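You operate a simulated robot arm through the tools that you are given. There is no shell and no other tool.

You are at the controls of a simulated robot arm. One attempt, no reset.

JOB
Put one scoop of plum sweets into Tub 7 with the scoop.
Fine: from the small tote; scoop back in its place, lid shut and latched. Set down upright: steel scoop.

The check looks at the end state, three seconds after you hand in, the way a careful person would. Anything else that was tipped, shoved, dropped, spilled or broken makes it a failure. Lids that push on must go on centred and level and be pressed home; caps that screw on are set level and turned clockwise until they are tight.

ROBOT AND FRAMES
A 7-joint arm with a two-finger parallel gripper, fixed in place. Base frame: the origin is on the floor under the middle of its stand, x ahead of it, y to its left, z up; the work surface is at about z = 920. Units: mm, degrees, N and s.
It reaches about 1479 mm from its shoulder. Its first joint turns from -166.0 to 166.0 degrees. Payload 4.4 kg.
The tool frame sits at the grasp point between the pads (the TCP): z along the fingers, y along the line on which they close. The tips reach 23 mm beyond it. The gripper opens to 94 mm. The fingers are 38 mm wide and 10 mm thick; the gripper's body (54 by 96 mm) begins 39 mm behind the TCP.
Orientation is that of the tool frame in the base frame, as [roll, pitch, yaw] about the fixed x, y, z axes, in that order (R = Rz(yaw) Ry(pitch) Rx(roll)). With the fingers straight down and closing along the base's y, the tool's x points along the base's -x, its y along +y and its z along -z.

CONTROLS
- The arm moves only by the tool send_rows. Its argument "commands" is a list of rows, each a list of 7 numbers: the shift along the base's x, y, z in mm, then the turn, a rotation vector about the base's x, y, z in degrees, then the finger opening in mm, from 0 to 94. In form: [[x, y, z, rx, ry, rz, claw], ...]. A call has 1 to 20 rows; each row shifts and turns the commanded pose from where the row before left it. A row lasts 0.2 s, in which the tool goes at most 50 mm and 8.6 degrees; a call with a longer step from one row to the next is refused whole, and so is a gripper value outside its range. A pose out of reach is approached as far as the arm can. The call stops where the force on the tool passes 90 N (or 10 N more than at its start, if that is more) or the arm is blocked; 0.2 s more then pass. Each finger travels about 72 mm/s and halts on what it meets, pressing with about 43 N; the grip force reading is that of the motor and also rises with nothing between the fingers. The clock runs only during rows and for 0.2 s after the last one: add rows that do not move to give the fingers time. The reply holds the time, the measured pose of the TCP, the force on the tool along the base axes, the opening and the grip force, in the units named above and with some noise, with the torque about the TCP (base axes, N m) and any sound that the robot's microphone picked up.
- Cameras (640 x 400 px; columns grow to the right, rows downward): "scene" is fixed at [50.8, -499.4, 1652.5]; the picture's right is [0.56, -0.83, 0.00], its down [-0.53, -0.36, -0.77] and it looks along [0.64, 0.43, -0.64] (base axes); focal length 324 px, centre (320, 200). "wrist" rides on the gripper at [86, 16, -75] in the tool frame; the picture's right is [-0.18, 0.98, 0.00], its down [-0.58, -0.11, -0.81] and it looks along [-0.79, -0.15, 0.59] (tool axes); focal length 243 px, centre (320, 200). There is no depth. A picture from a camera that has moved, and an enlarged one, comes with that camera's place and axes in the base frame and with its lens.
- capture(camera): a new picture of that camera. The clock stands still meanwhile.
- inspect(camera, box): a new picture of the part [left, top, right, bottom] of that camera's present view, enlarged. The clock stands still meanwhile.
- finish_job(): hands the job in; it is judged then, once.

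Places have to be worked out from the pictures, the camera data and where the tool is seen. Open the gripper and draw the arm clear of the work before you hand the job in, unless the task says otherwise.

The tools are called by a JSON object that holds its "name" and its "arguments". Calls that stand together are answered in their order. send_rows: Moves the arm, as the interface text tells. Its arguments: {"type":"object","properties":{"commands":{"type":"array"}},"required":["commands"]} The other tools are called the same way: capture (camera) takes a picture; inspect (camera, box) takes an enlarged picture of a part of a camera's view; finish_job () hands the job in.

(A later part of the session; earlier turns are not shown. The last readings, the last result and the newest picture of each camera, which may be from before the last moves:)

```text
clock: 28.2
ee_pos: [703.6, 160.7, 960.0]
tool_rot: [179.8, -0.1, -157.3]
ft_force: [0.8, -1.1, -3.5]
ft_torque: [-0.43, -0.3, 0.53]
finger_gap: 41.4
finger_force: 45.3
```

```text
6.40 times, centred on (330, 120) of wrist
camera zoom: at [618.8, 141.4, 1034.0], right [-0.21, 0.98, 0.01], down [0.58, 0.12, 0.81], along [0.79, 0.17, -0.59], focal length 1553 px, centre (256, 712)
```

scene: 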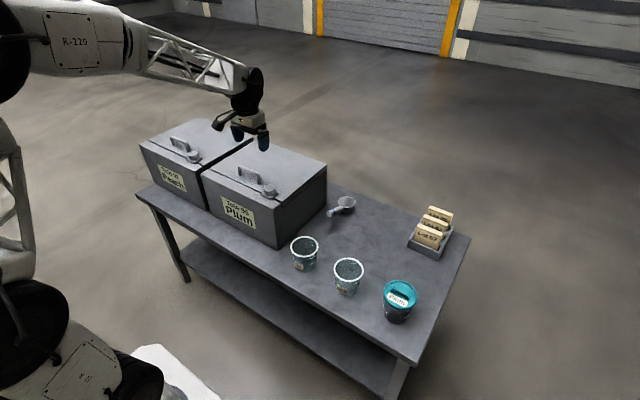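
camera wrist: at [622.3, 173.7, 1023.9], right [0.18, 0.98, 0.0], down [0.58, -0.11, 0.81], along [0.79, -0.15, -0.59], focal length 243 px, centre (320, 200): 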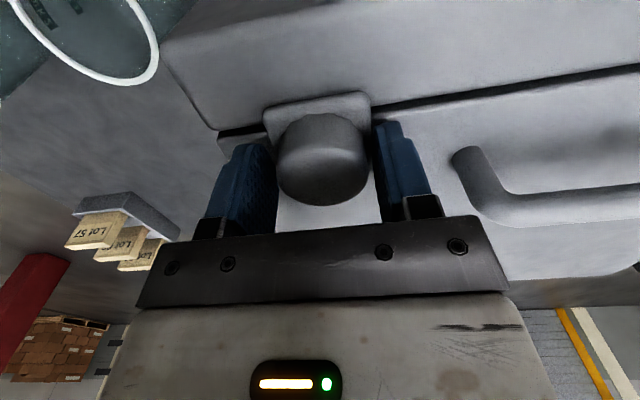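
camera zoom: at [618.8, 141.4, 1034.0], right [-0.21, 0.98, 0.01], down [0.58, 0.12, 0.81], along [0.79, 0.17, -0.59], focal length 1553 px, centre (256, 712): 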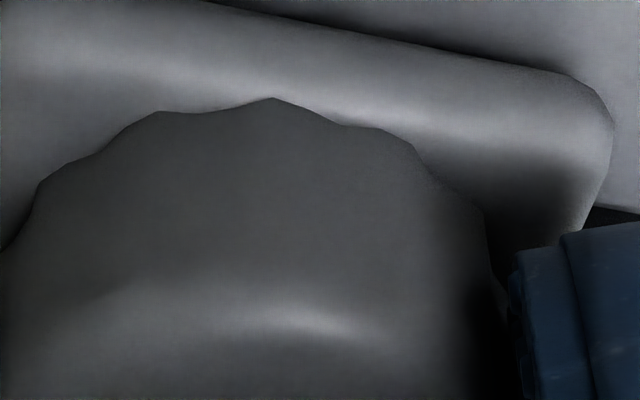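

With the scallop pitch worked out as 22.5° (16 lobes), the phases show the knob was mostly static but advanced clockwise in the second-to-last move, where the torque peaked at 1.06 N·m. I'll keep turning clockwise and track the phase.

{"name": "send_rows", "arguments": {"commands": [[0, 0, 0, 0, 0, -8, 0], [0, 0, 0, 0, 0, -8, 0]]}}

{"name": "inspect", "arguments": {"camera": "wrist", "box": [280, 90, 380, 150]}}

{"name": "send_rows", "arguments": {"commands": [[0, 0, 0, 0, 0, -8, 0], [0, 0, 0, 0, 0, -8, 0]]}}

{"name": "inspect", "arguments": {"camera": "wrist", "box": [280, 90, 380, 150]}}

```text
clock: 28.8
ee_pos: [703.8, 160.1, 960.9]
tool_rot: [179.6, -0.1, -173.4]
ft_force: [0.3, -11.2, -2.1]
ft_torque: [-0.54, -0.47, 0.92]
finger_gap: 41.1
finger_force: 45.1
```

```text
6.40 times, centred on (330, 120) of wrist
camera zoom: at [616.7, 165.4, 1034.3], right [0.07, 1.0, 0.01], down [0.59, -0.04, 0.81], along [0.8, -0.05, -0.59], focal length 1553 px, centre (256, 712)
```

zoom: 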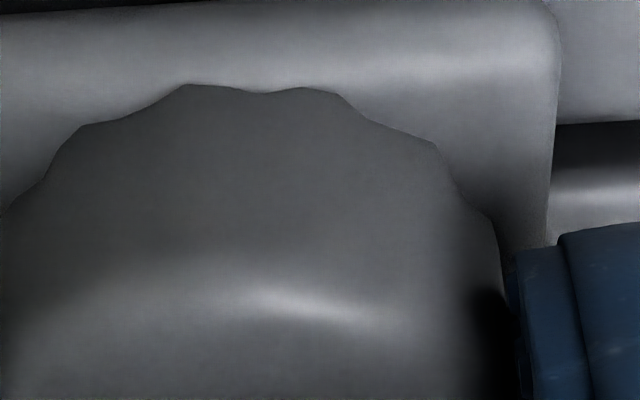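

```text
clock: 29.4
ee_pos: [705.1, 159.4, 962.0]
tool_rot: [179.7, 0.0, 170.6]
ft_force: [-0.2, -62.0, 10.9]
ft_torque: [-1.18, -0.03, 0.62]
finger_gap: 40.9
finger_force: 45.1
```

```text
6.40 times, centred on (330, 120) of wrist
camera zoom: at [621.8, 187.8, 1034.2], right [0.34, 0.94, 0.0], down [0.56, -0.21, 0.81], along [0.76, -0.27, -0.59], focal length 1553 px, centre (256, 712)
```

zoom: 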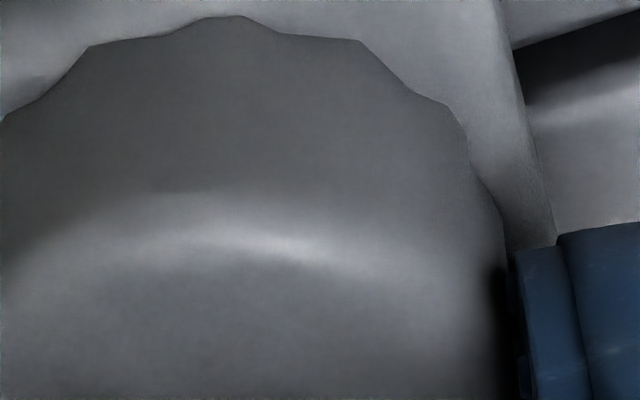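

The last picture shows the knob and plate shifted relative to the gripper, with −62 N in y. I'll check the overall views before doing anything more.

{"name": "capture", "arguments": {"camera": "wrist"}}

{"name": "inspect", "arguments": {"camera": "scene", "box": [190, 120, 340, 220]}}

{"name": "inspect", "arguments": {"camera": "scene", "box": [245, 165, 305, 205]}}

```text
taken
camera wrist: at [621.8, 187.8, 1034.2], right [0.34, 0.94, 0.0], down [0.56, -0.21, 0.81], along [0.76, -0.27, -0.59], focal length 243 px, centre (320, 200)
```

wrist: 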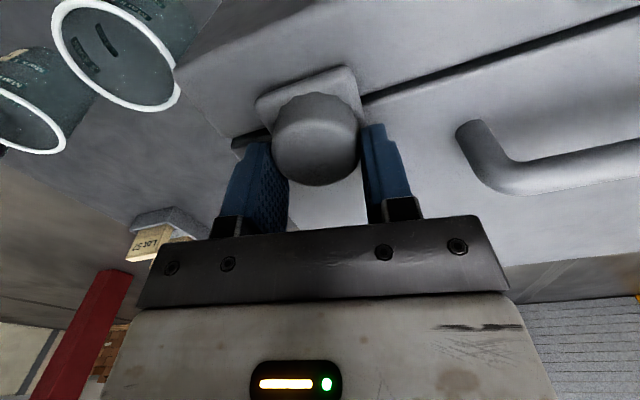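

```text
4.00 times, centred on (265, 170) of scene
camera zoom: at [50.8, -499.4, 1652.5], right [0.56, -0.83, 0.0], down [-0.53, -0.36, -0.77], along [0.64, 0.43, -0.64], focal length 1296 px, centre (540, 320)
```

zoom: 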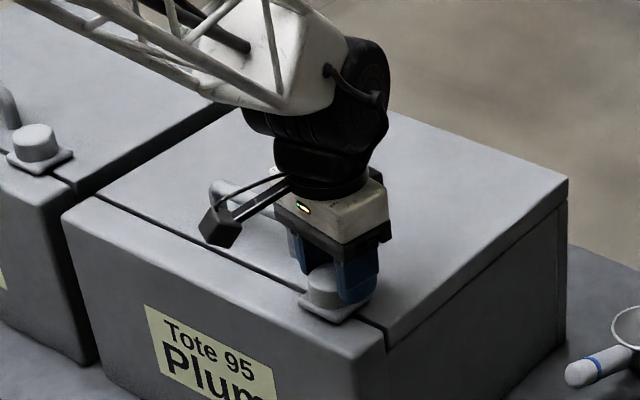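

```text
10.00 times, centred on (275, 185) of scene
camera zoom: at [50.8, -499.4, 1652.5], right [0.56, -0.83, 0.0], down [-0.53, -0.36, -0.77], along [0.64, 0.43, -0.64], focal length 3241 px, centre (770, 350)
```

zoom: 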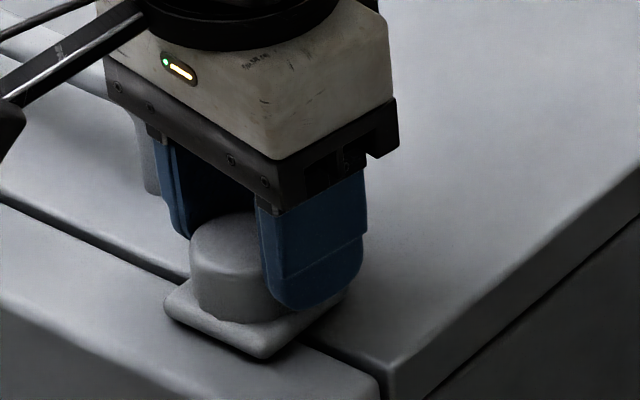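

{"name": "inspect", "arguments": {"camera": "scene", "box": [255, 180, 295, 205]}}

{"name": "inspect", "arguments": {"camera": "wrist", "box": [230, 50, 390, 150]}}

```text
16.00 times, centred on (275, 192) of scene
camera zoom: at [50.8, -499.4, 1652.5], right [0.56, -0.83, 0.0], down [-0.53, -0.36, -0.77], along [0.64, 0.43, -0.64], focal length 5185 px, centre (1040, 320)
```

zoom: 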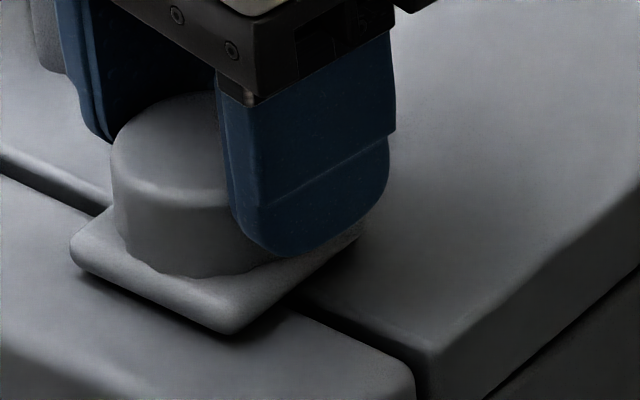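

```text
4.00 times, centred on (310, 100) of wrist
camera zoom: at [621.8, 187.8, 1034.2], right [0.34, 0.94, 0.0], down [0.56, -0.21, 0.81], along [0.76, -0.27, -0.59], focal length 970 px, centre (360, 600)
```

zoom: 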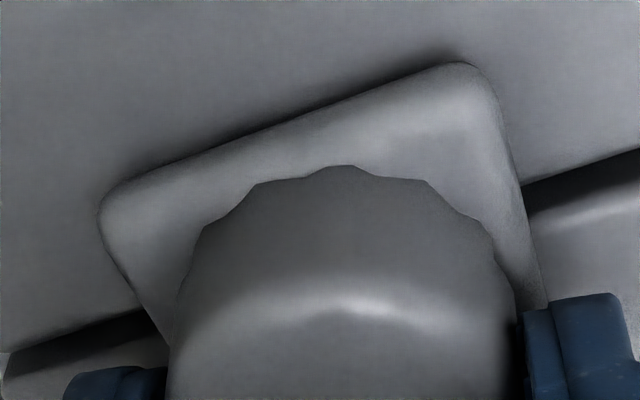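

Working out the plate's corners, its front edge has moved from x≈682 to x≈673.5 with the knob not rotated. So the latch is a slider: it was stopped towards +x and moves freely towards −x. I'll straighten the yaw, ease the side load, and draw the knob further −x in small steps.

{"name": "send_rows", "arguments": {"commands": [[0, -1, 0, 0, 0, 5, 60], [0, 0, 0, 0, 0, 4.4, 60], [-4, 1, -3, 0, 0, 0, 60], [-4, 0, 0, 0, 0, 0, 60], [0, 0, 0, 0, 0, 0, 60]]}}

{"name": "inspect", "arguments": {"camera": "wrist", "box": [220, 50, 460, 210]}}

```text
clock: 30.6
ee_pos: [697.7, 161.9, 956.2]
tool_rot: [179.7, 0.0, -179.7]
ft_force: [0.2, -0.5, 0.5]
ft_torque: [-0.02, -0.01, 0.01]
finger_gap: 60.0
finger_force: 0.1
```

```text
2.50 times, centred on (340, 130) of wrist
camera zoom: at [610.4, 176.3, 1031.3], right [0.18, 0.98, 0.01], down [0.58, -0.11, 0.81], along [0.79, -0.14, -0.59], focal length 606 px, centre (270, 375)
```

zoom: 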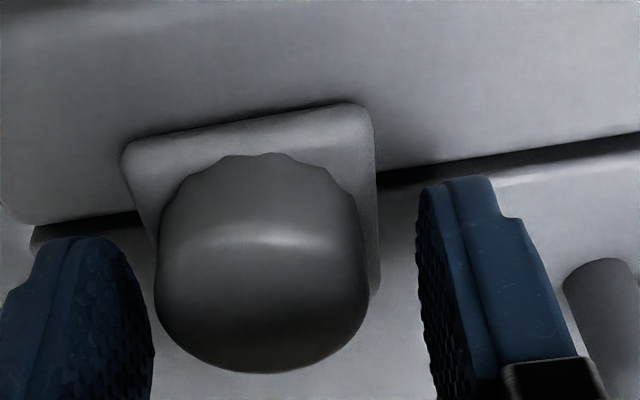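

The plate front is at x≈673 and the knob at about (697, 159). I pinch it along y and pull it −x.

{"name": "send_rows", "arguments": {"commands": [[0, -2.5, 0, 0, 0, 0, 60], [0, 0, 0, 0, 0, 0, 30], [0, 0, 0, 0, 0, 0, 20], [0, 0, 0, 0, 0, 0, 20], [-2, 0, 0, 0, 0, 0, 20], [-2, 0, 0, 0, 0, 0, 20], [-2, 0, 0, 0, 0, 0, 20], [0, 0, 0, 0, 0, 0, 20]]}}

{"name": "inspect", "arguments": {"camera": "wrist", "box": [220, 50, 460, 210]}}

```text
clock: 32.4
ee_pos: [690.8, 159.6, 957.1]
tool_rot: [179.7, 0.0, -179.7]
ft_force: [0.3, 64.2, 5.1]
ft_torque: [0.22, 0.14, -0.12]
finger_gap: 41.3
finger_force: 45.0
```

```text
2.50 times, centred on (340, 130) of wrist
camera zoom: at [604.3, 174.6, 1031.3], right [0.18, 0.98, 0.01], down [0.58, -0.11, 0.81], along [0.79, -0.14, -0.59], focal length 606 px, centre (270, 375)
```

zoom: 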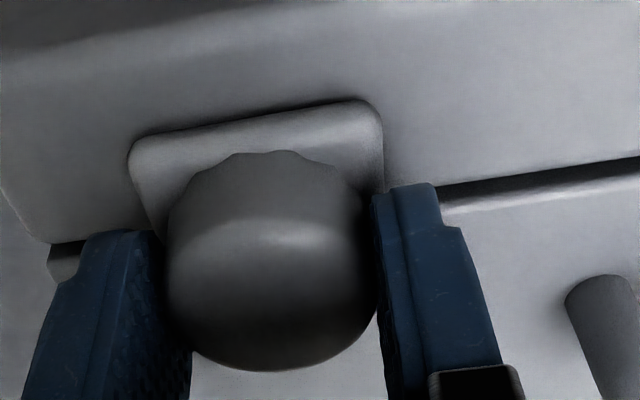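

It slides with almost no x-force (plate front now ≈668). I ease the y load and continue −x.

{"name": "send_rows", "arguments": {"commands": [[0, 0.8, 0, 0, 0, 0, 20], [-3, 0.4, 0, 0, 0, 0, 20], [-3, 0, 0, 0, 0, 0, 20], [-3, 0, 0, 0, 0, 0, 20], [0, 0, 0, 0, 0, 0, 20]]}}

{"name": "inspect", "arguments": {"camera": "wrist", "box": [220, 50, 460, 210]}}

{"name": "inspect", "arguments": {"camera": "scene", "box": [245, 165, 305, 205]}}

```text
clock: 33.6
ee_pos: [681.9, 160.5, 956.7]
tool_rot: [179.7, 0.1, -179.8]
ft_force: [0.2, 46.0, 23.8]
ft_torque: [0.14, 0.03, -0.09]
finger_gap: 41.1
finger_force: 45.4
```

```text
2.50 times, centred on (340, 130) of wrist
camera zoom: at [595.6, 174.7, 1031.2], right [0.18, 0.98, 0.01], down [0.58, -0.11, 0.81], along [0.79, -0.14, -0.59], focal length 606 px, centre (270, 375)
```

zoom: 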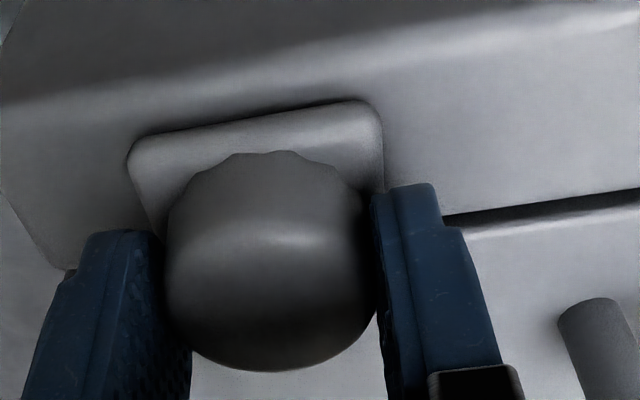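

```text
10.00 times, centred on (275, 185) of scene
camera zoom: at [50.8, -499.4, 1652.5], right [0.56, -0.83, 0.0], down [-0.53, -0.36, -0.77], along [0.64, 0.43, -0.64], focal length 3241 px, centre (770, 350)
```

zoom: 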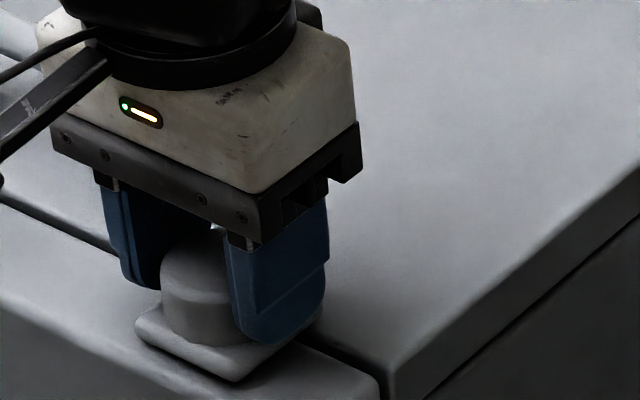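

{"name": "send_rows", "arguments": {"commands": [[-3, 0.7, 0, 0, 0, 0, 20], [-3, 0.3, 0, 0, 0, 0, 20], [-3, 0, 0, 0, 0, 0, 20], [-3, 0, 0, 0, 0, 0, 20], [0, 0, 0, 0, 0, 0, 20]]}}

{"name": "capture", "arguments": {"camera": "wrist"}}

{"name": "inspect", "arguments": {"camera": "scene", "box": [235, 160, 315, 210]}}

```text
clock: 34.8
ee_pos: [669.0, 160.6, 957.2]
tool_rot: [179.8, -0.1, -179.8]
ft_force: [-0.2, -22.2, 22.2]
ft_torque: [-0.81, 0.15, 0.01]
finger_gap: 41.5
finger_force: 45.3
```

```text
taken
camera wrist: at [583.1, 175.0, 1031.3], right [0.18, 0.98, 0.0], down [0.58, -0.11, 0.81], along [0.79, -0.14, -0.59], focal length 243 px, centre (320, 200)
```

wrist: 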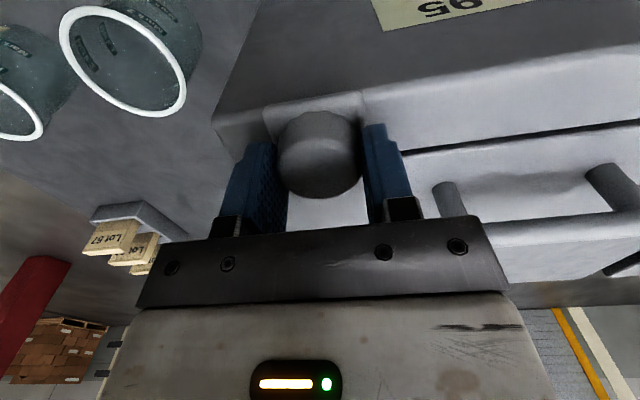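

```text
8.00 times, centred on (275, 185) of scene
camera zoom: at [50.8, -499.4, 1652.5], right [0.56, -0.83, 0.0], down [-0.53, -0.36, -0.77], along [0.64, 0.43, -0.64], focal length 2593 px, centre (680, 320)
```

zoom: 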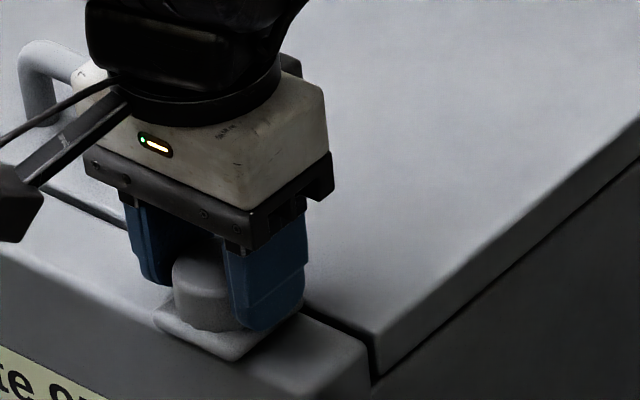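

It's still sliding freely, and the plate's rear edge is about at the seam. I go on a few mm more to find its end stop.

{"name": "send_rows", "arguments": {"commands": [[-2, 0, 0, 0, 0, 0, 20], [-2, -0.4, 0, 0, 0, 0, 20], [-2, 0, 0, 0, 0, 0, 20], [-2, 0, 0, 0, 0, 0, 20], [0, 0, 0, 0, 0, 0, 20]]}}

{"name": "inspect", "arguments": {"camera": "wrist", "box": [220, 50, 460, 210]}}

{"name": "inspect", "arguments": {"camera": "scene", "box": [235, 170, 295, 210]}}

```text
clock: 36.0
ee_pos: [661.3, 161.7, 956.3]
tool_rot: [179.7, 0.0, -179.8]
ft_force: [41.5, -28.4, 2.2]
ft_torque: [-0.82, -0.56, 0.12]
finger_gap: 41.6
finger_force: 45.1
```

```text
2.50 times, centred on (340, 130) of wrist
camera zoom: at [575.2, 174.9, 1030.4], right [0.18, 0.98, 0.01], down [0.58, -0.11, 0.81], along [0.79, -0.14, -0.59], focal length 606 px, centre (270, 375)
```

zoom: 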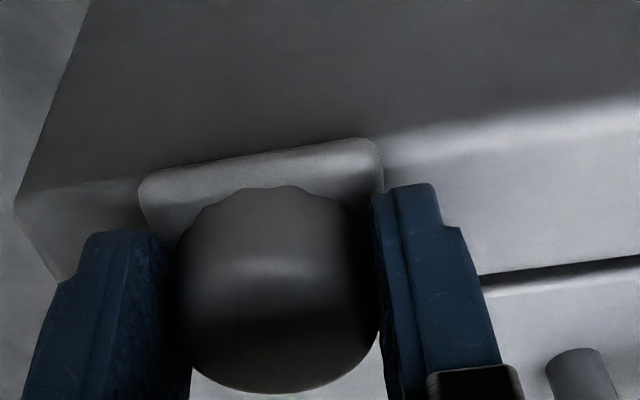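

```text
10.00 times, centred on (265, 190) of scene
camera zoom: at [50.8, -499.4, 1652.5], right [0.56, -0.83, 0.0], down [-0.53, -0.36, -0.77], along [0.64, 0.43, -0.64], focal length 3241 px, centre (870, 300)
```

zoom: 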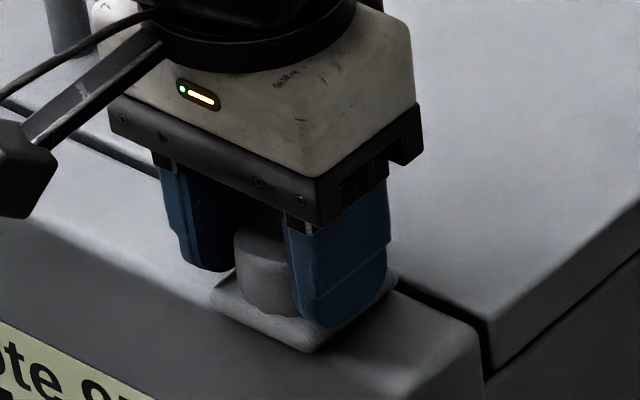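

The end stop is found (+41 N in x) with the knob at about x≈665, roughly 39 mm of travel, so the latch is fully open. I release it, rise, and turn the gripper to close along x above the handle.

{"name": "send_rows", "arguments": {"commands": [[2, 0, 0, 0, 0, 0, 60], [0, 0, 0, 0, 0, 0, 80], [0, 0, 20, 0, 0, 0, 94], [0, 0, 40, 0, 0, 0, 94], [0, 0, 40, 0, 0, 0, 94], [6, 13, 0, 0, 0, 8, 94], [6, 13, 0, 0, 0, 8, 94], [6, 13, 0, 0, 0, 8, 94], [6, 13, 0, 0, 0, 8, 94], [6, 13, 0, 0, 0, 8, 94], [6, 13, 0, 0, 0, 8, 94], [6, 13, 0, 0, 0, 8, 94], [6, 13, 0, 0, 0, 8, 94], [6, 13, 0, 0, 0, 8, 94], [6, 13, 0, 0, 0, 8, 94], [10, 0, 0, 0, 0, 8.5, 94], [0, 0, 0, 0, 0, 0, 94]]}}

{"name": "capture", "arguments": {"camera": "wrist"}}

{"name": "inspect", "arguments": {"camera": "scene", "box": [190, 110, 340, 220]}}

```text
clock: 39.6
ee_pos: [733.9, 289.9, 1055.9]
tool_rot: [179.7, 0.0, -91.2]
ft_force: [-0.4, -0.8, 1.1]
ft_torque: [-0.03, -0.01, -0.02]
finger_gap: 94.0
finger_force: 0.0
```

```text
taken
camera wrist: at [716.7, 203.4, 1130.9], right [-0.98, 0.2, 0.0], down [0.12, 0.58, 0.81], along [0.16, 0.79, -0.59], focal length 243 px, centre (320, 200)
```

wrist: 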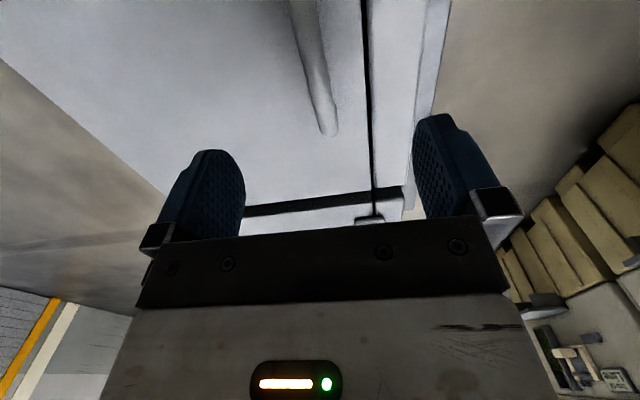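

```text
3.64 times, centred on (265, 165) of scene
camera zoom: at [50.8, -499.4, 1652.5], right [0.56, -0.83, 0.0], down [-0.53, -0.36, -0.77], along [0.64, 0.43, -0.64], focal length 1178 px, centre (520, 327)
```

zoom: 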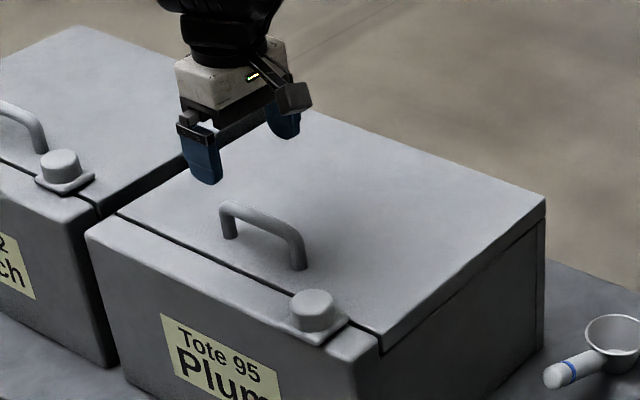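

The latch plate is clear of the lid. Handle bar: x≈738, y 232–344, z≈955. I descend to straddle it with a moderate opening and close on it.

{"name": "send_rows", "arguments": {"commands": [[4, -1, -25, 0, 0, 1.2, 70], [0, 0, -25, 0, 0, 0, 60], [0, 0, -20, 0, 0, 0, 60], [0, 0, -13, 0, 0, 0, 60], [0, 0, -10, 0, 0, 0, 60], [0, 0, 0, 0, 0, 0, 60]]}}

{"name": "capture", "arguments": {"camera": "wrist"}}

{"name": "inspect", "arguments": {"camera": "scene", "box": [210, 130, 290, 190]}}

```text
clock: 41.0
ee_pos: [738.4, 290.5, 963.4]
tool_rot: [179.6, 0.0, -90.1]
ft_force: [0.1, -0.1, 0.8]
ft_torque: [0.02, 0.02, -0.01]
finger_gap: 59.8
finger_force: 0.0
```

```text
taken
camera wrist: at [721.9, 202.3, 1037.3], right [-0.98, 0.19, 0.01], down [0.11, 0.58, 0.81], along [0.15, 0.79, -0.59], focal length 243 px, centre (320, 200)
```

wrist: 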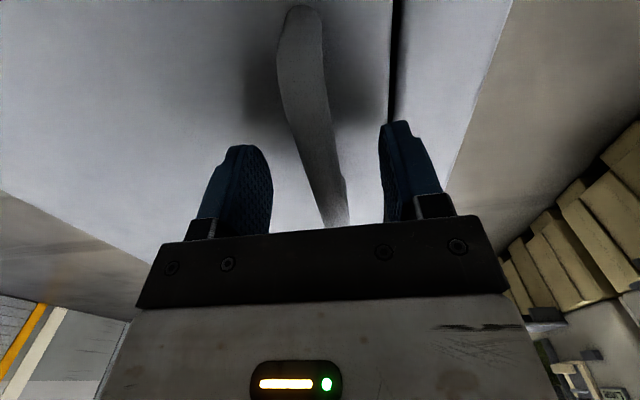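

```text
6.67 times, centred on (250, 160) of scene
camera zoom: at [50.8, -499.4, 1652.5], right [0.56, -0.83, 0.0], down [-0.53, -0.36, -0.77], along [0.64, 0.43, -0.64], focal length 2160 px, centre (787, 467)
```

zoom: 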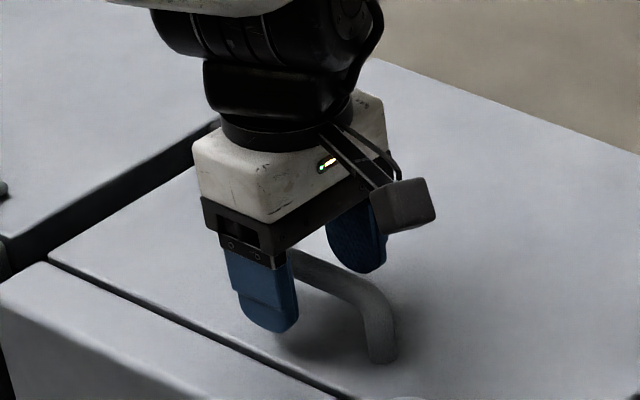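

The bar is centred between the pads, so I close on it.

{"name": "send_rows", "arguments": {"commands": [[0, 0, 0, 0, 0, 0, 30], [0, 0, 0, 0, 0, 0, 5], [0, 0, 0, 0, 0, 0, 5], [0, 0, 0, 0, 0, 0, 5]]}}

{"name": "inspect", "arguments": {"camera": "scene", "box": [210, 130, 290, 190]}}

```text
clock: 42.0
ee_pos: [736.4, 289.0, 962.6]
tool_rot: [179.7, 0.1, -90.0]
ft_force: [-30.9, -1.7, 7.3]
ft_torque: [-0.19, 0.18, 0.14]
finger_gap: 18.8
finger_force: 15.3
```

```text
6.67 times, centred on (250, 160) of scene
camera zoom: at [50.8, -499.4, 1652.5], right [0.56, -0.83, 0.0], down [-0.53, -0.36, -0.77], along [0.64, 0.43, -0.64], focal length 2160 px, centre (787, 467)
```

zoom: 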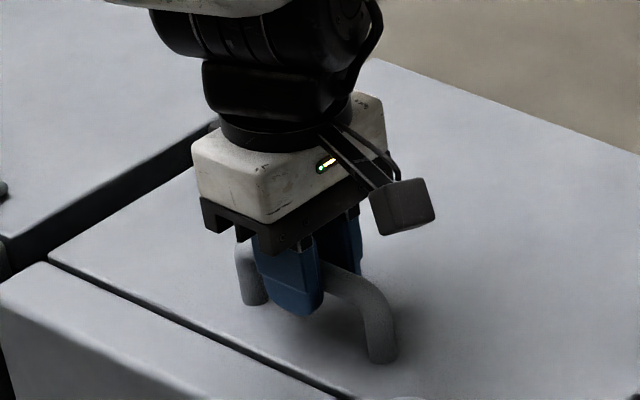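

{"name": "send_rows", "arguments": {"commands": [[-1, 0, 0, 0, 0, 0, 2], [-1, 0, 0, 0, 0, 0, 2], [0, 0, 0, 0, 0, 0, 2], [0, 0, 0, 0, 0, 0, 2]]}}

```text
clock: 43.0
ee_pos: [736.6, 289.4, 963.4]
tool_rot: [179.7, 0.1, -90.1]
ft_force: [-25.1, 9.9, 2.5]
ft_torque: [-0.04, 0.13, 0.17]
finger_gap: 15.6
finger_force: 45.0
```

The bar is gripped (15.6 mm, 45 N). I begin opening the lid about an assumed hinge near (987, 915), with a small 5° test first.

{"name": "send_rows", "arguments": {"commands": [[0.5, 0, 5, 0, 0, 0, 2], [1, 0, 6, 0, 0, 0, 2], [1.5, 0, 6, 0, 0, 0, 2], [1.5, 0, 5, 0, 0, 0, 2], [0, 0, 0, 0, 0, 0, 2]]}}

{"name": "capture", "arguments": {"camera": "scene"}}

```text
clock: 44.2
ee_pos: [739.7, 289.5, 987.0]
tool_rot: [179.9, -0.1, -90.1]
ft_force: [58.3, 13.2, -19.9]
ft_torque: [0.24, -0.14, 0.3]
finger_gap: 15.6
finger_force: 45.2
```

```text
taken
```

scene: 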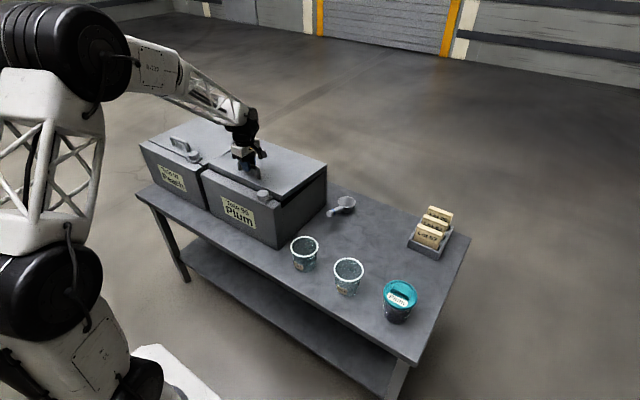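

{"name": "inspect", "arguments": {"camera": "scene", "box": [190, 110, 340, 220]}}

{"name": "send_rows", "arguments": {"commands": [[1, 0, 0, 0, 0, 0, 2], [1, 0, 0, 0, 0, 0, 2], [0, 0, 0, 0, 0, 0, 2]]}}

```text
3.64 times, centred on (265, 165) of scene
camera zoom: at [50.8, -499.4, 1652.5], right [0.56, -0.83, 0.0], down [-0.53, -0.36, -0.77], along [0.64, 0.43, -0.64], focal length 1178 px, centre (520, 327)
```

zoom: 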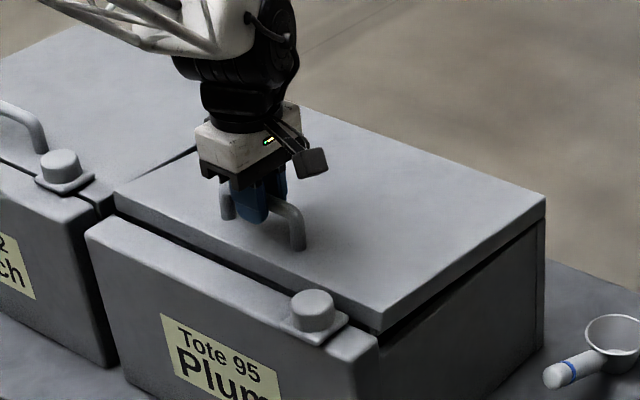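

```text
clock: 45.0
ee_pos: [740.7, 288.9, 984.5]
tool_rot: [179.6, 0.0, -90.0]
ft_force: [-10.2, 12.4, 0.8]
ft_torque: [0.2, 0.07, 0.12]
finger_gap: 15.7
finger_force: 45.4
```

The hinge model fits (dx 4, dz 23 for about 5°). I continue along the arc to about 30°, tilting the tool slightly with the lid.

{"name": "send_rows", "arguments": {"commands": [[3, 0, 10.1, 0, 0.6, 0, 2], [3.1, 0, 10.1, 0, 0.6, 0, 2], [4, 0, 10.3, 0, 0.6, 0, 2], [4.1, 0, 10.3, 0, 0.6, 0, 2], [4.9, 0, 10, 0, 0.6, 0, 2], [5, 0, 9.8, 0, 0.6, 0, 2], [0, 0, 0, 0, 0, 0, 2]]}}

{"name": "inspect", "arguments": {"camera": "scene", "box": [190, 90, 350, 220]}}

```text
clock: 46.6
ee_pos: [767.7, 289.0, 1045.8]
tool_rot: [176.1, 0.0, -90.1]
ft_force: [35.1, 18.8, -22.3]
ft_torque: [0.07, -0.2, 0.41]
finger_gap: 15.7
finger_force: 44.8
```

```text
3.08 times, centred on (270, 155) of scene
camera zoom: at [50.8, -499.4, 1652.5], right [0.56, -0.83, 0.0], down [-0.53, -0.36, -0.77], along [0.64, 0.43, -0.64], focal length 997 px, centre (474, 338)
```

zoom: 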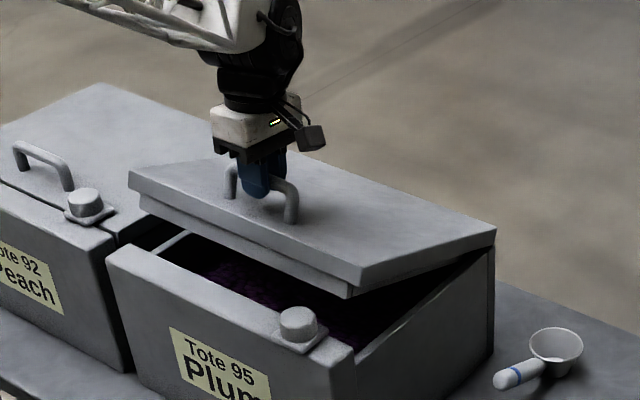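

The lid is opening cleanly and purple sweets are visible inside. I follow the arc to about 40°, with a slight +x correction.

{"name": "send_rows", "arguments": {"commands": [[6.4, 0, 9.6, 0, 0.6, 0, 2], [6.3, 0, 9.3, 0, 0.6, 0, 2], [6.5, 0, 9.1, 0, 0.6, 0, 2], [6.8, 0, 8.7, 0, 0.6, 0, 2], [7.2, 0, 8.5, 0, 0.6, 0, 2], [7.5, 0, 8.2, 0, 0.6, 0, 2], [7.9, 0, 7.7, 0, 0.6, 0, 2], [8.2, 0, 7.4, 0, 0.6, 0, 2], [0, 0, 0, 0, 0, 0, 2]]}}

{"name": "inspect", "arguments": {"camera": "scene", "box": [190, 60, 370, 220]}}

```text
clock: 48.6
ee_pos: [821.2, 289.6, 1116.1]
tool_rot: [171.4, -0.1, -90.0]
ft_force: [-4.9, -5.5, 3.4]
ft_torque: [-0.23, 0.11, 0.18]
finger_gap: 15.7
finger_force: 44.5
```

```text
2.50 times, centred on (280, 140) of scene
camera zoom: at [50.8, -499.4, 1652.5], right [0.56, -0.83, 0.0], down [-0.53, -0.36, -0.77], along [0.64, 0.43, -0.64], focal length 810 px, centre (420, 350)
```

zoom: 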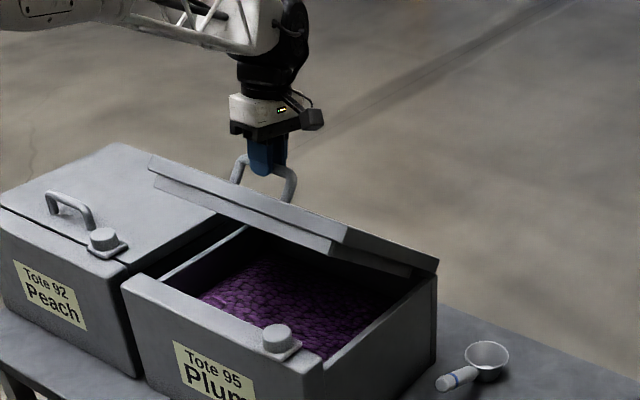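

The forces are near zero and the path matches the model. I continue to about 65°.

{"name": "send_rows", "arguments": {"commands": [[8.6, 0, 7.2, 0, 0.7, 0, 2], [8.8, 0, 6.7, 0, 0.7, 0, 2], [9.1, 0, 6.3, 0, 0.7, 0, 2], [9.4, 0, 5.9, 0, 0.7, 0, 2], [9.6, 0, 5.5, 0, 0.7, 0, 2], [9.9, 0, 5.0, 0, 0.7, 0, 2], [10.1, 0, 4.7, 0, 0.7, 0, 2], [10.2, 0, 4.2, 0, 0.7, 0, 2], [10.5, 0, 3.7, 0, 0.7, 0, 2], [10.6, 0, 3.3, 0, 0.7, 0, 2], [0, 0, 0, 0, 0, 0, 2]]}}

{"name": "inspect", "arguments": {"camera": "scene", "box": [190, 30, 390, 220]}}

```text
clock: 51.0
ee_pos: [919.9, 289.4, 1168.3]
tool_rot: [164.3, 0.0, -90.0]
ft_force: [-8.9, 33.6, 24.4]
ft_torque: [0.71, 0.25, -0.22]
finger_gap: 15.6
finger_force: 44.6
```

```text
2.11 times, centred on (290, 125) of scene
camera zoom: at [50.8, -499.4, 1652.5], right [0.56, -0.83, 0.0], down [-0.53, -0.36, -0.77], along [0.64, 0.43, -0.64], focal length 682 px, centre (383, 358)
```

zoom: 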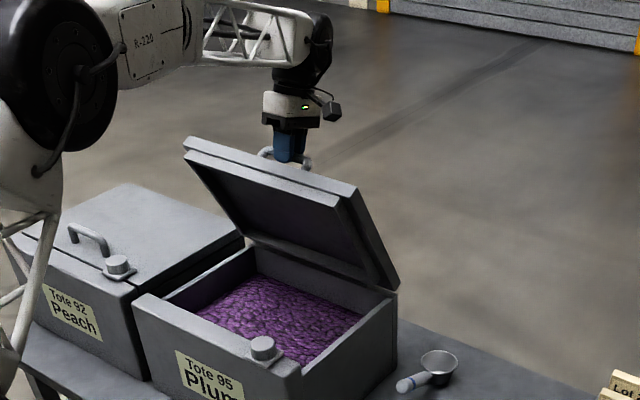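

{"name": "send_rows", "arguments": {"commands": [[10.7, 0.8, 3.5, 0, 0.8, 0, 2], [10.9, 0, 2.6, 0, 0.8, 0, 2], [10.9, 0, 1.8, 0, 0.8, 0, 2], [10.9, 0, 1.4, 0, 0.8, 0, 2], [11.1, 0, 0.9, 0, 0.8, 0, 2], [11.1, 0, 0.4, 0, 0.8, 0, 2], [11.1, 0, 0, 0, 0.8, 0, 2], [0, 0, 0, 0, 0, 0, 2]]}}

{"name": "inspect", "arguments": {"camera": "scene", "box": [190, 30, 390, 220]}}

```text
clock: 52.8
ee_pos: [996.7, 289.2, 1176.9]
tool_rot: [158.6, -0.1, -90.1]
ft_force: [-0.7, 0.6, -10.6]
ft_torque: [-0.07, -0.01, 0.37]
finger_gap: 15.8
finger_force: 45.0
```

```text
2.11 times, centred on (290, 125) of scene
camera zoom: at [50.8, -499.4, 1652.5], right [0.56, -0.83, 0.0], down [-0.53, -0.36, -0.77], along [0.64, 0.43, -0.64], focal length 682 px, centre (383, 358)
```

zoom: 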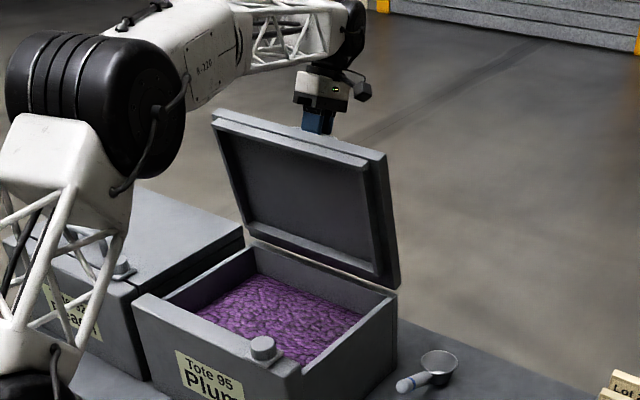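

{"name": "send_rows", "arguments": {"commands": [[11, 0, -0.3, 0, 1.2, 0, 2], [11.1, 0, -1, 0, 1.2, 0, 2], [11, 0, -1.5, 0, 1.2, 0, 2], [10.9, 0, -2, 0, 1.2, 0, 2], [0, 0, 0, 0, 0, 0, 2]]}}

{"name": "send_rows", "arguments": {"commands": [[10.8, 0, -2.5, 0, 1.2, 0, 2], [10.7, 0, -2.9, 0, 1.2, 0, 2], [0, 0, 0, 0, 0, 0, 2]]}}

{"name": "inspect", "arguments": {"camera": "scene", "box": [190, 30, 390, 220]}}

```text
clock: 54.0
ee_pos: [1040.7, 289.3, 1173.7]
tool_rot: [153.9, 0.1, -89.9]
ft_force: [-0.7, -3.1, -10.0]
ft_torque: [0.11, -0.04, 0.15]
finger_gap: 15.6
finger_force: 45.4
```

```text
clock: 54.8
ee_pos: [1061.8, 290.6, 1168.7]
tool_rot: [151.6, 0.0, -90.0]
ft_force: [2.4, 2.4, 5.3]
ft_torque: [-0.2, 0.08, 0.25]
finger_gap: 15.7
finger_force: 44.7
```

```text
2.11 times, centred on (290, 125) of scene
camera zoom: at [50.8, -499.4, 1652.5], right [0.56, -0.83, 0.0], down [-0.53, -0.36, -0.77], along [0.64, 0.43, -0.64], focal length 682 px, centre (383, 358)
```

zoom: 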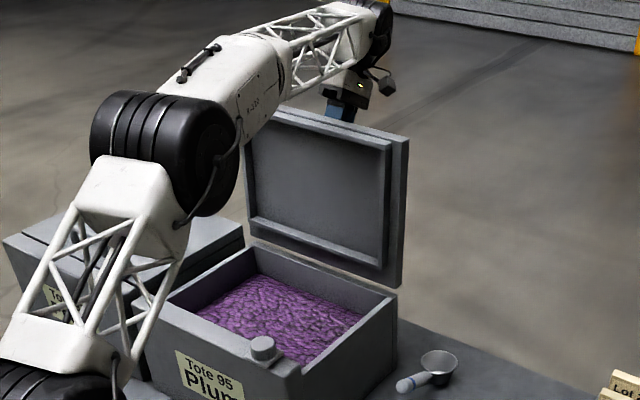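

The lid is just past vertical with no load. I continue a little further to find its open stop, so that it will rest there.

{"name": "send_rows", "arguments": {"commands": [[10.6, 0, -3.3, 0, 1.2, 0, 2], [10.4, 0, -3.9, 0, 1.2, 0, 2], [0, 0, 0, 0, 0, 0, 2]]}}

{"name": "send_rows", "arguments": {"commands": [[10.2, 0, -4.3, 0, 1.2, 0, 2], [0, 0, 0, 0, 0, 0, 2]]}}

```text
clock: 55.6
ee_pos: [1076.6, 287.1, 1153.7]
tool_rot: [148.9, 0.0, -90.2]
ft_force: [4.3, -0.4, 10.9]
ft_torque: [0.34, -0.06, 0.21]
finger_gap: 16.1
finger_force: 22.0
out of reach, approached as far as the arm can: row 2
```

```text
clock: 56.2
ee_pos: [1076.8, 285.9, 1155.2]
tool_rot: [149.0, -0.1, -90.1]
ft_force: [-2.6, -14.1, -8.3]
ft_torque: [0.42, 0.0, 0.27]
finger_gap: 15.7
finger_force: 44.8
out of reach, approached as far as the arm can: row 1
```

The arm's reach limits the tilt here, with the lid at about 100°. I turn the tool back towards vertical about the bar and open the fingers slightly, keeping them caged around the bar, to see whether the lid stays.

{"name": "send_rows", "arguments": {"commands": [[-1.5, 1, 0, 0, -4, 0, 2], [-1, 1, 0, 0, -4, 0, 2], [-0.5, 0, 0, 0, -4, 0, 2], [0, 0, 0, 0, 0, 0, 20], [0, 0, 0, 0, 0, 0, 30], [0, 0, 0, 0, 0, 0, 34]]}}

{"name": "capture", "arguments": {"camera": "wrist"}}

{"name": "inspect", "arguments": {"camera": "scene", "box": [250, 30, 390, 160]}}

```text
clock: 57.6
ee_pos: [1074.5, 291.2, 1156.3]
tool_rot: [160.0, 0.0, -90.0]
ft_force: [0.3, 0.4, 0.7]
ft_torque: [0.0, 0.0, 0.01]
finger_gap: 33.9
finger_force: 0.1
```

```text
taken
camera wrist: at [1084.9, 203.5, 1230.9], right [-0.92, 0.19, 0.34], down [0.38, 0.58, 0.72], along [-0.06, 0.79, -0.61], focal length 243 px, centre (320, 200)
```

wrist: 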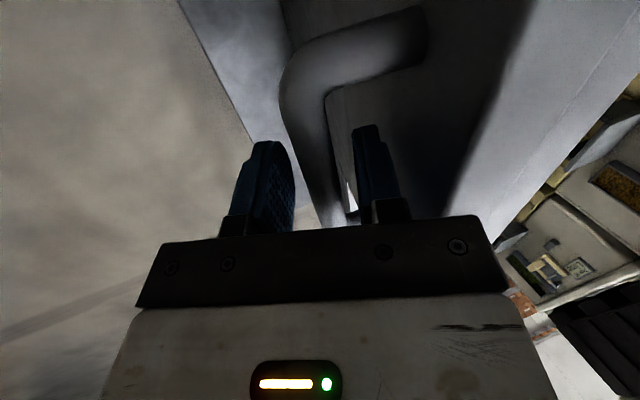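

```text
3.08 times, centred on (320, 95) of scene
camera zoom: at [50.8, -499.4, 1652.5], right [0.56, -0.83, 0.0], down [-0.53, -0.36, -0.77], along [0.64, 0.43, -0.64], focal length 997 px, centre (320, 523)
```

zoom: 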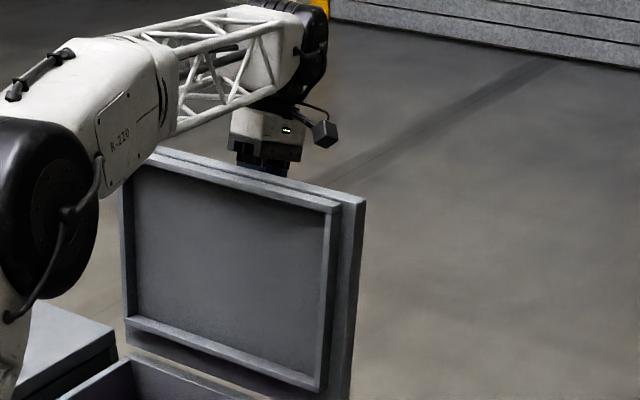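

The fingers are clear of the bar on both sides, with zero force, and the lid stays open on its own. I withdraw along the tool axis.

{"name": "send_rows", "arguments": {"commands": [[2.7, 0, 7.5, 0, 0, 0, 34], [2.7, 0, 7.5, 0, 0, 0, 34], [2.7, 0, 7.5, 0, 0, 0, 34], [2.7, 0, 7.5, 0, 0, 0, 34], [2.7, 0, 7.5, 0, 0, 0, 34], [2, 0, 12, 0, 0, 0, 34], [0, 0, 0, 0, 0, 0, 34]]}}

{"name": "capture", "arguments": {"camera": "wrist"}}

{"name": "capture", "arguments": {"camera": "scene"}}

```text
clock: 59.2
ee_pos: [1089.9, 290.0, 1205.8]
tool_rot: [159.9, 0.0, -90.0]
ft_force: [0.1, 0.7, -0.8]
ft_torque: [-0.01, 0.01, -0.02]
finger_gap: 33.9
finger_force: 0.0
```

```text
taken
camera wrist: at [1099.9, 202.9, 1281.1], right [-0.92, 0.19, 0.34], down [0.38, 0.58, 0.72], along [-0.06, 0.79, -0.61], focal length 243 px, centre (320, 200)
```

wrist: 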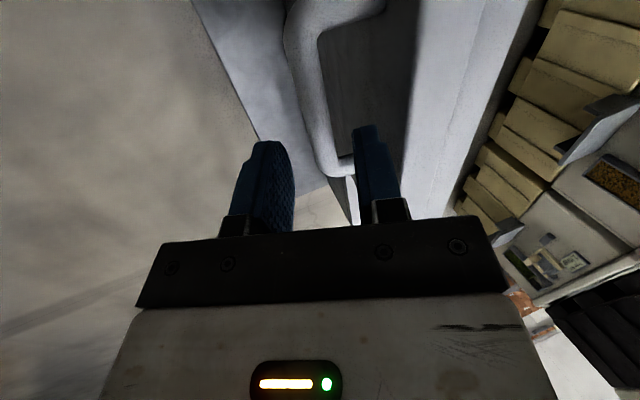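

```text
taken
```

scene: 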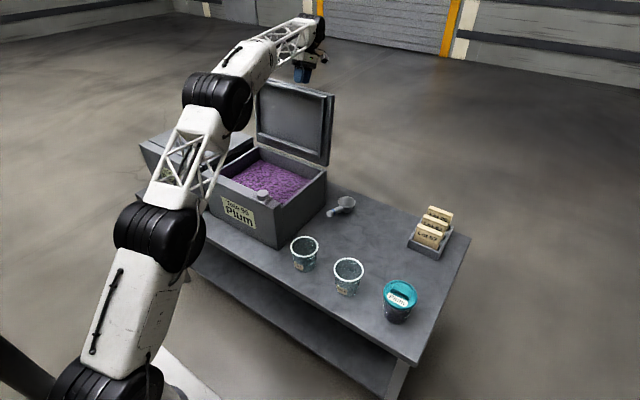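

The lid rests open by itself. I raise well clear of it, level the tool and turn it back so the wrist camera looks forward, then inspect the tote's inside and the scoop.

{"name": "send_rows", "arguments": {"commands": [[0, 0, 40, 0, 0, 0, 34], [0, 0, 40, 0, 0, 0, 34], [0, 0, 40, 0, -6.7, 0, 50], [0, 0, 30, 0, -6.7, 0, 70], [-10, 0, 0, 0, -6.7, 0, 94], [-24, -8, 0, 0, 0, -8.2, 94], [-24, -8, 0, 0, 0, -8.2, 94], [-24, -8, 0, 0, 0, -8.2, 94], [-24, -8, 0, 0, 0, -8.2, 94], [-24, -8, 0, 0, 0, -8.2, 94], [-24, -8, 0, 0, 0, -8.2, 94], [-24, -8, 0, 0, 0, -8.2, 94], [-24, -8, 0, 0, 0, -8.2, 94], [-24, -8, 0, 0, 0, -8.2, 94], [-24, -8, 0, 0, 0, -8.2, 94], [-24, -8, 0, 0, 0, -8.2, 94], [0, 0, 0, 0, 0, 0, 94]]}}

{"name": "capture", "arguments": {"camera": "wrist"}}

{"name": "capture", "arguments": {"camera": "scene"}}

```text
clock: 62.8
ee_pos: [814.7, 203.5, 1334.4]
tool_rot: [-180.0, 0.0, 179.6]
ft_force: [1.0, 1.4, 0.3]
ft_torque: [0.0, -0.02, 0.01]
finger_gap: 94.0
finger_force: 0.0
out of reach, approached as far as the arm can: row 2
```

```text
taken
camera wrist: at [729.2, 218.7, 1408.5], right [0.19, 0.98, 0.0], down [0.58, -0.11, 0.81], along [0.79, -0.15, -0.59], focal length 243 px, centre (320, 200)
```

wrist: 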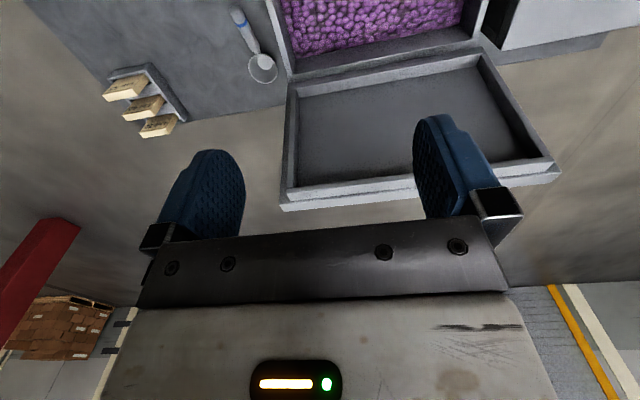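

```text
taken
```

scene: 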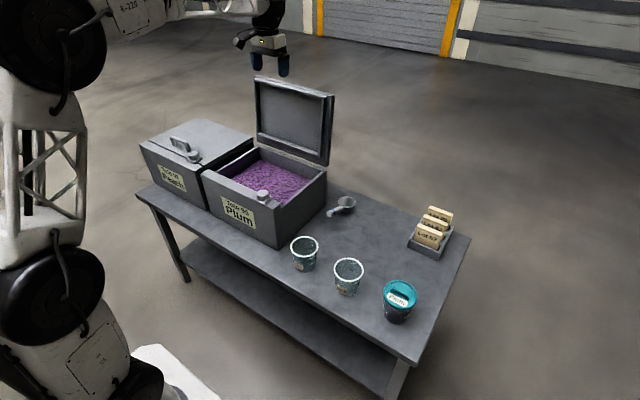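

The lid stays open. I'll enlarge the tote's inside and the scoop from both cameras.

{"name": "inspect", "arguments": {"camera": "scene", "box": [195, 130, 335, 220]}}

{"name": "inspect", "arguments": {"camera": "wrist", "box": [250, 0, 500, 100]}}

{"name": "inspect", "arguments": {"camera": "wrist", "box": [210, 0, 310, 90]}}

{"name": "inspect", "arguments": {"camera": "scene", "box": [310, 180, 370, 230]}}

```text
4.44 times, centred on (265, 175) of scene
camera zoom: at [50.8, -499.4, 1652.5], right [0.56, -0.83, 0.0], down [-0.53, -0.36, -0.77], along [0.64, 0.43, -0.64], focal length 1440 px, centre (564, 311)
```

zoom: 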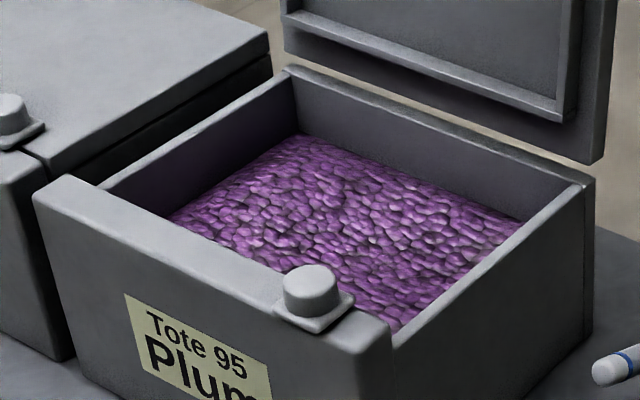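

```text
2.56 times, centred on (375, 50) of wrist
camera zoom: at [729.2, 218.7, 1408.5], right [0.19, 0.98, 0.0], down [0.58, -0.11, 0.81], along [0.79, -0.15, -0.59], focal length 621 px, centre (179, 584)
```

zoom: 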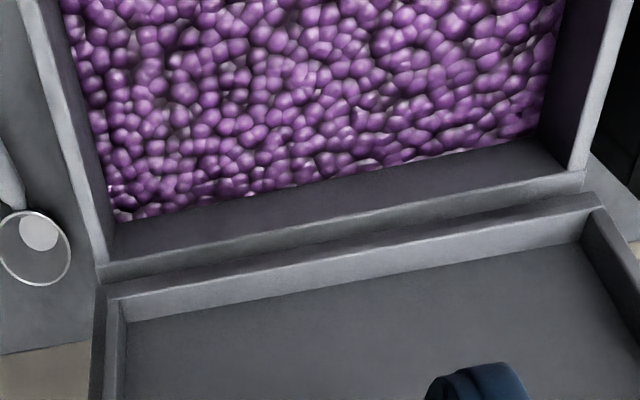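

```text
4.44 times, centred on (260, 45) of wrist
camera zoom: at [729.2, 218.7, 1408.5], right [0.19, 0.98, 0.0], down [0.58, -0.11, 0.81], along [0.79, -0.15, -0.59], focal length 1078 px, centre (587, 889)
```

zoom: 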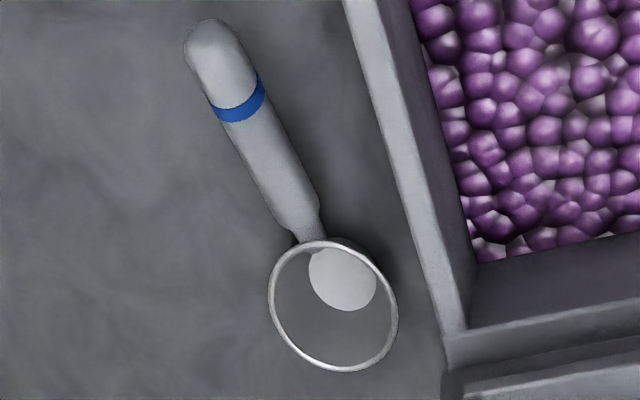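

```text
8.00 times, centred on (340, 205) of scene
camera zoom: at [50.8, -499.4, 1652.5], right [0.56, -0.83, 0.0], down [-0.53, -0.36, -0.77], along [0.64, 0.43, -0.64], focal length 2593 px, centre (160, 160)
```

zoom: 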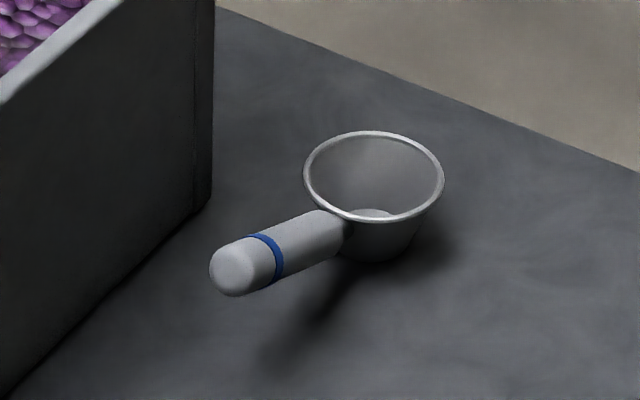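

The sweets' surface is at about z≈826, inside an opening of roughly x 690–967, y 120–453. The scoop stands on its flat bottom with its rim centre at about (1013, 7, 738), and the handle slopes up towards −x to a tip near (870, 6, 775). I move above the handle for a closer look.

{"name": "send_rows", "arguments": {"commands": [[16, -39, 0, 0, 0, 0, 94], [16, -39, 0, 0, 0, 0, 94], [16, -39, 0, 0, 0, 0, 94], [16, -40, 0, 0, 0, 0, 94], [16, -40, 0, 0, 0, 0, 94], [5, 0, -45, 0, 0, 0, 94], [5, 0, -45, 0, 0, 0, 94], [5, 0, -45, 0, 0, 0, 94], [5, 0, -45, 0, 0, 0, 94], [0, 0, -45, 0, 0, 0, 94], [0, 0, -45, 0, 0, 0, 94], [0, 0, -45, 0, 0, 0, 94], [0, 0, -45, 0, 0, 0, 94], [0, 0, -40, 0, 0, 0, 94], [0, 0, 0, 0, 0, 0, 94]]}}

{"name": "capture", "arguments": {"camera": "wrist"}}

{"name": "inspect", "arguments": {"camera": "scene", "box": [260, 120, 400, 230]}}

```text
clock: 66.0
ee_pos: [913.5, 4.4, 934.8]
tool_rot: [-180.0, 0.0, 179.7]
ft_force: [-0.2, -0.2, -0.9]
ft_torque: [0.0, -0.01, -0.04]
finger_gap: 93.9
finger_force: 0.1
```

```text
taken
camera wrist: at [827.9, 20.5, 1009.5], right [0.19, 0.98, 0.0], down [0.58, -0.11, 0.81], along [0.79, -0.15, -0.59], focal length 243 px, centre (320, 200)
```

wrist: 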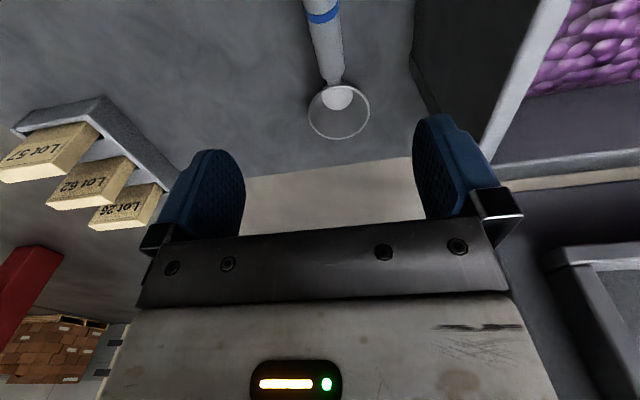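

```text
3.64 times, centred on (330, 175) of scene
camera zoom: at [50.8, -499.4, 1652.5], right [0.56, -0.83, 0.0], down [-0.53, -0.36, -0.77], along [0.64, 0.43, -0.64], focal length 1178 px, centre (284, 291)
```

zoom: 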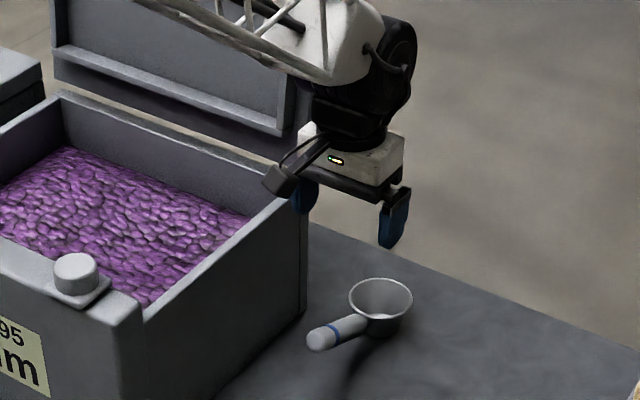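

{"name": "inspect", "arguments": {"camera": "wrist", "box": [260, 0, 420, 150]}}

```text
2.67 times, centred on (340, 75) of wrist
camera zoom: at [827.9, 20.5, 1009.5], right [0.19, 0.98, 0.0], down [0.58, -0.11, 0.81], along [0.79, -0.15, -0.59], focal length 647 px, centre (267, 533)
```

zoom: 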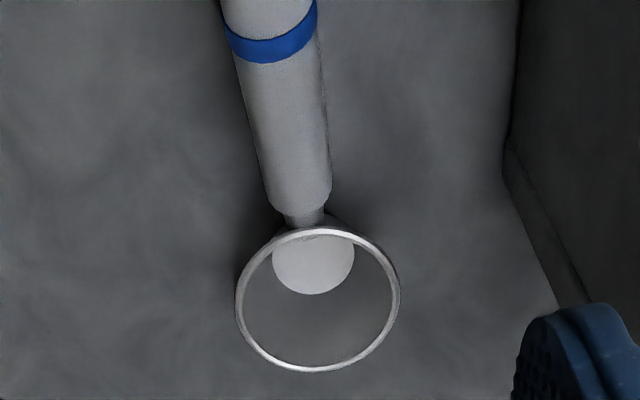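

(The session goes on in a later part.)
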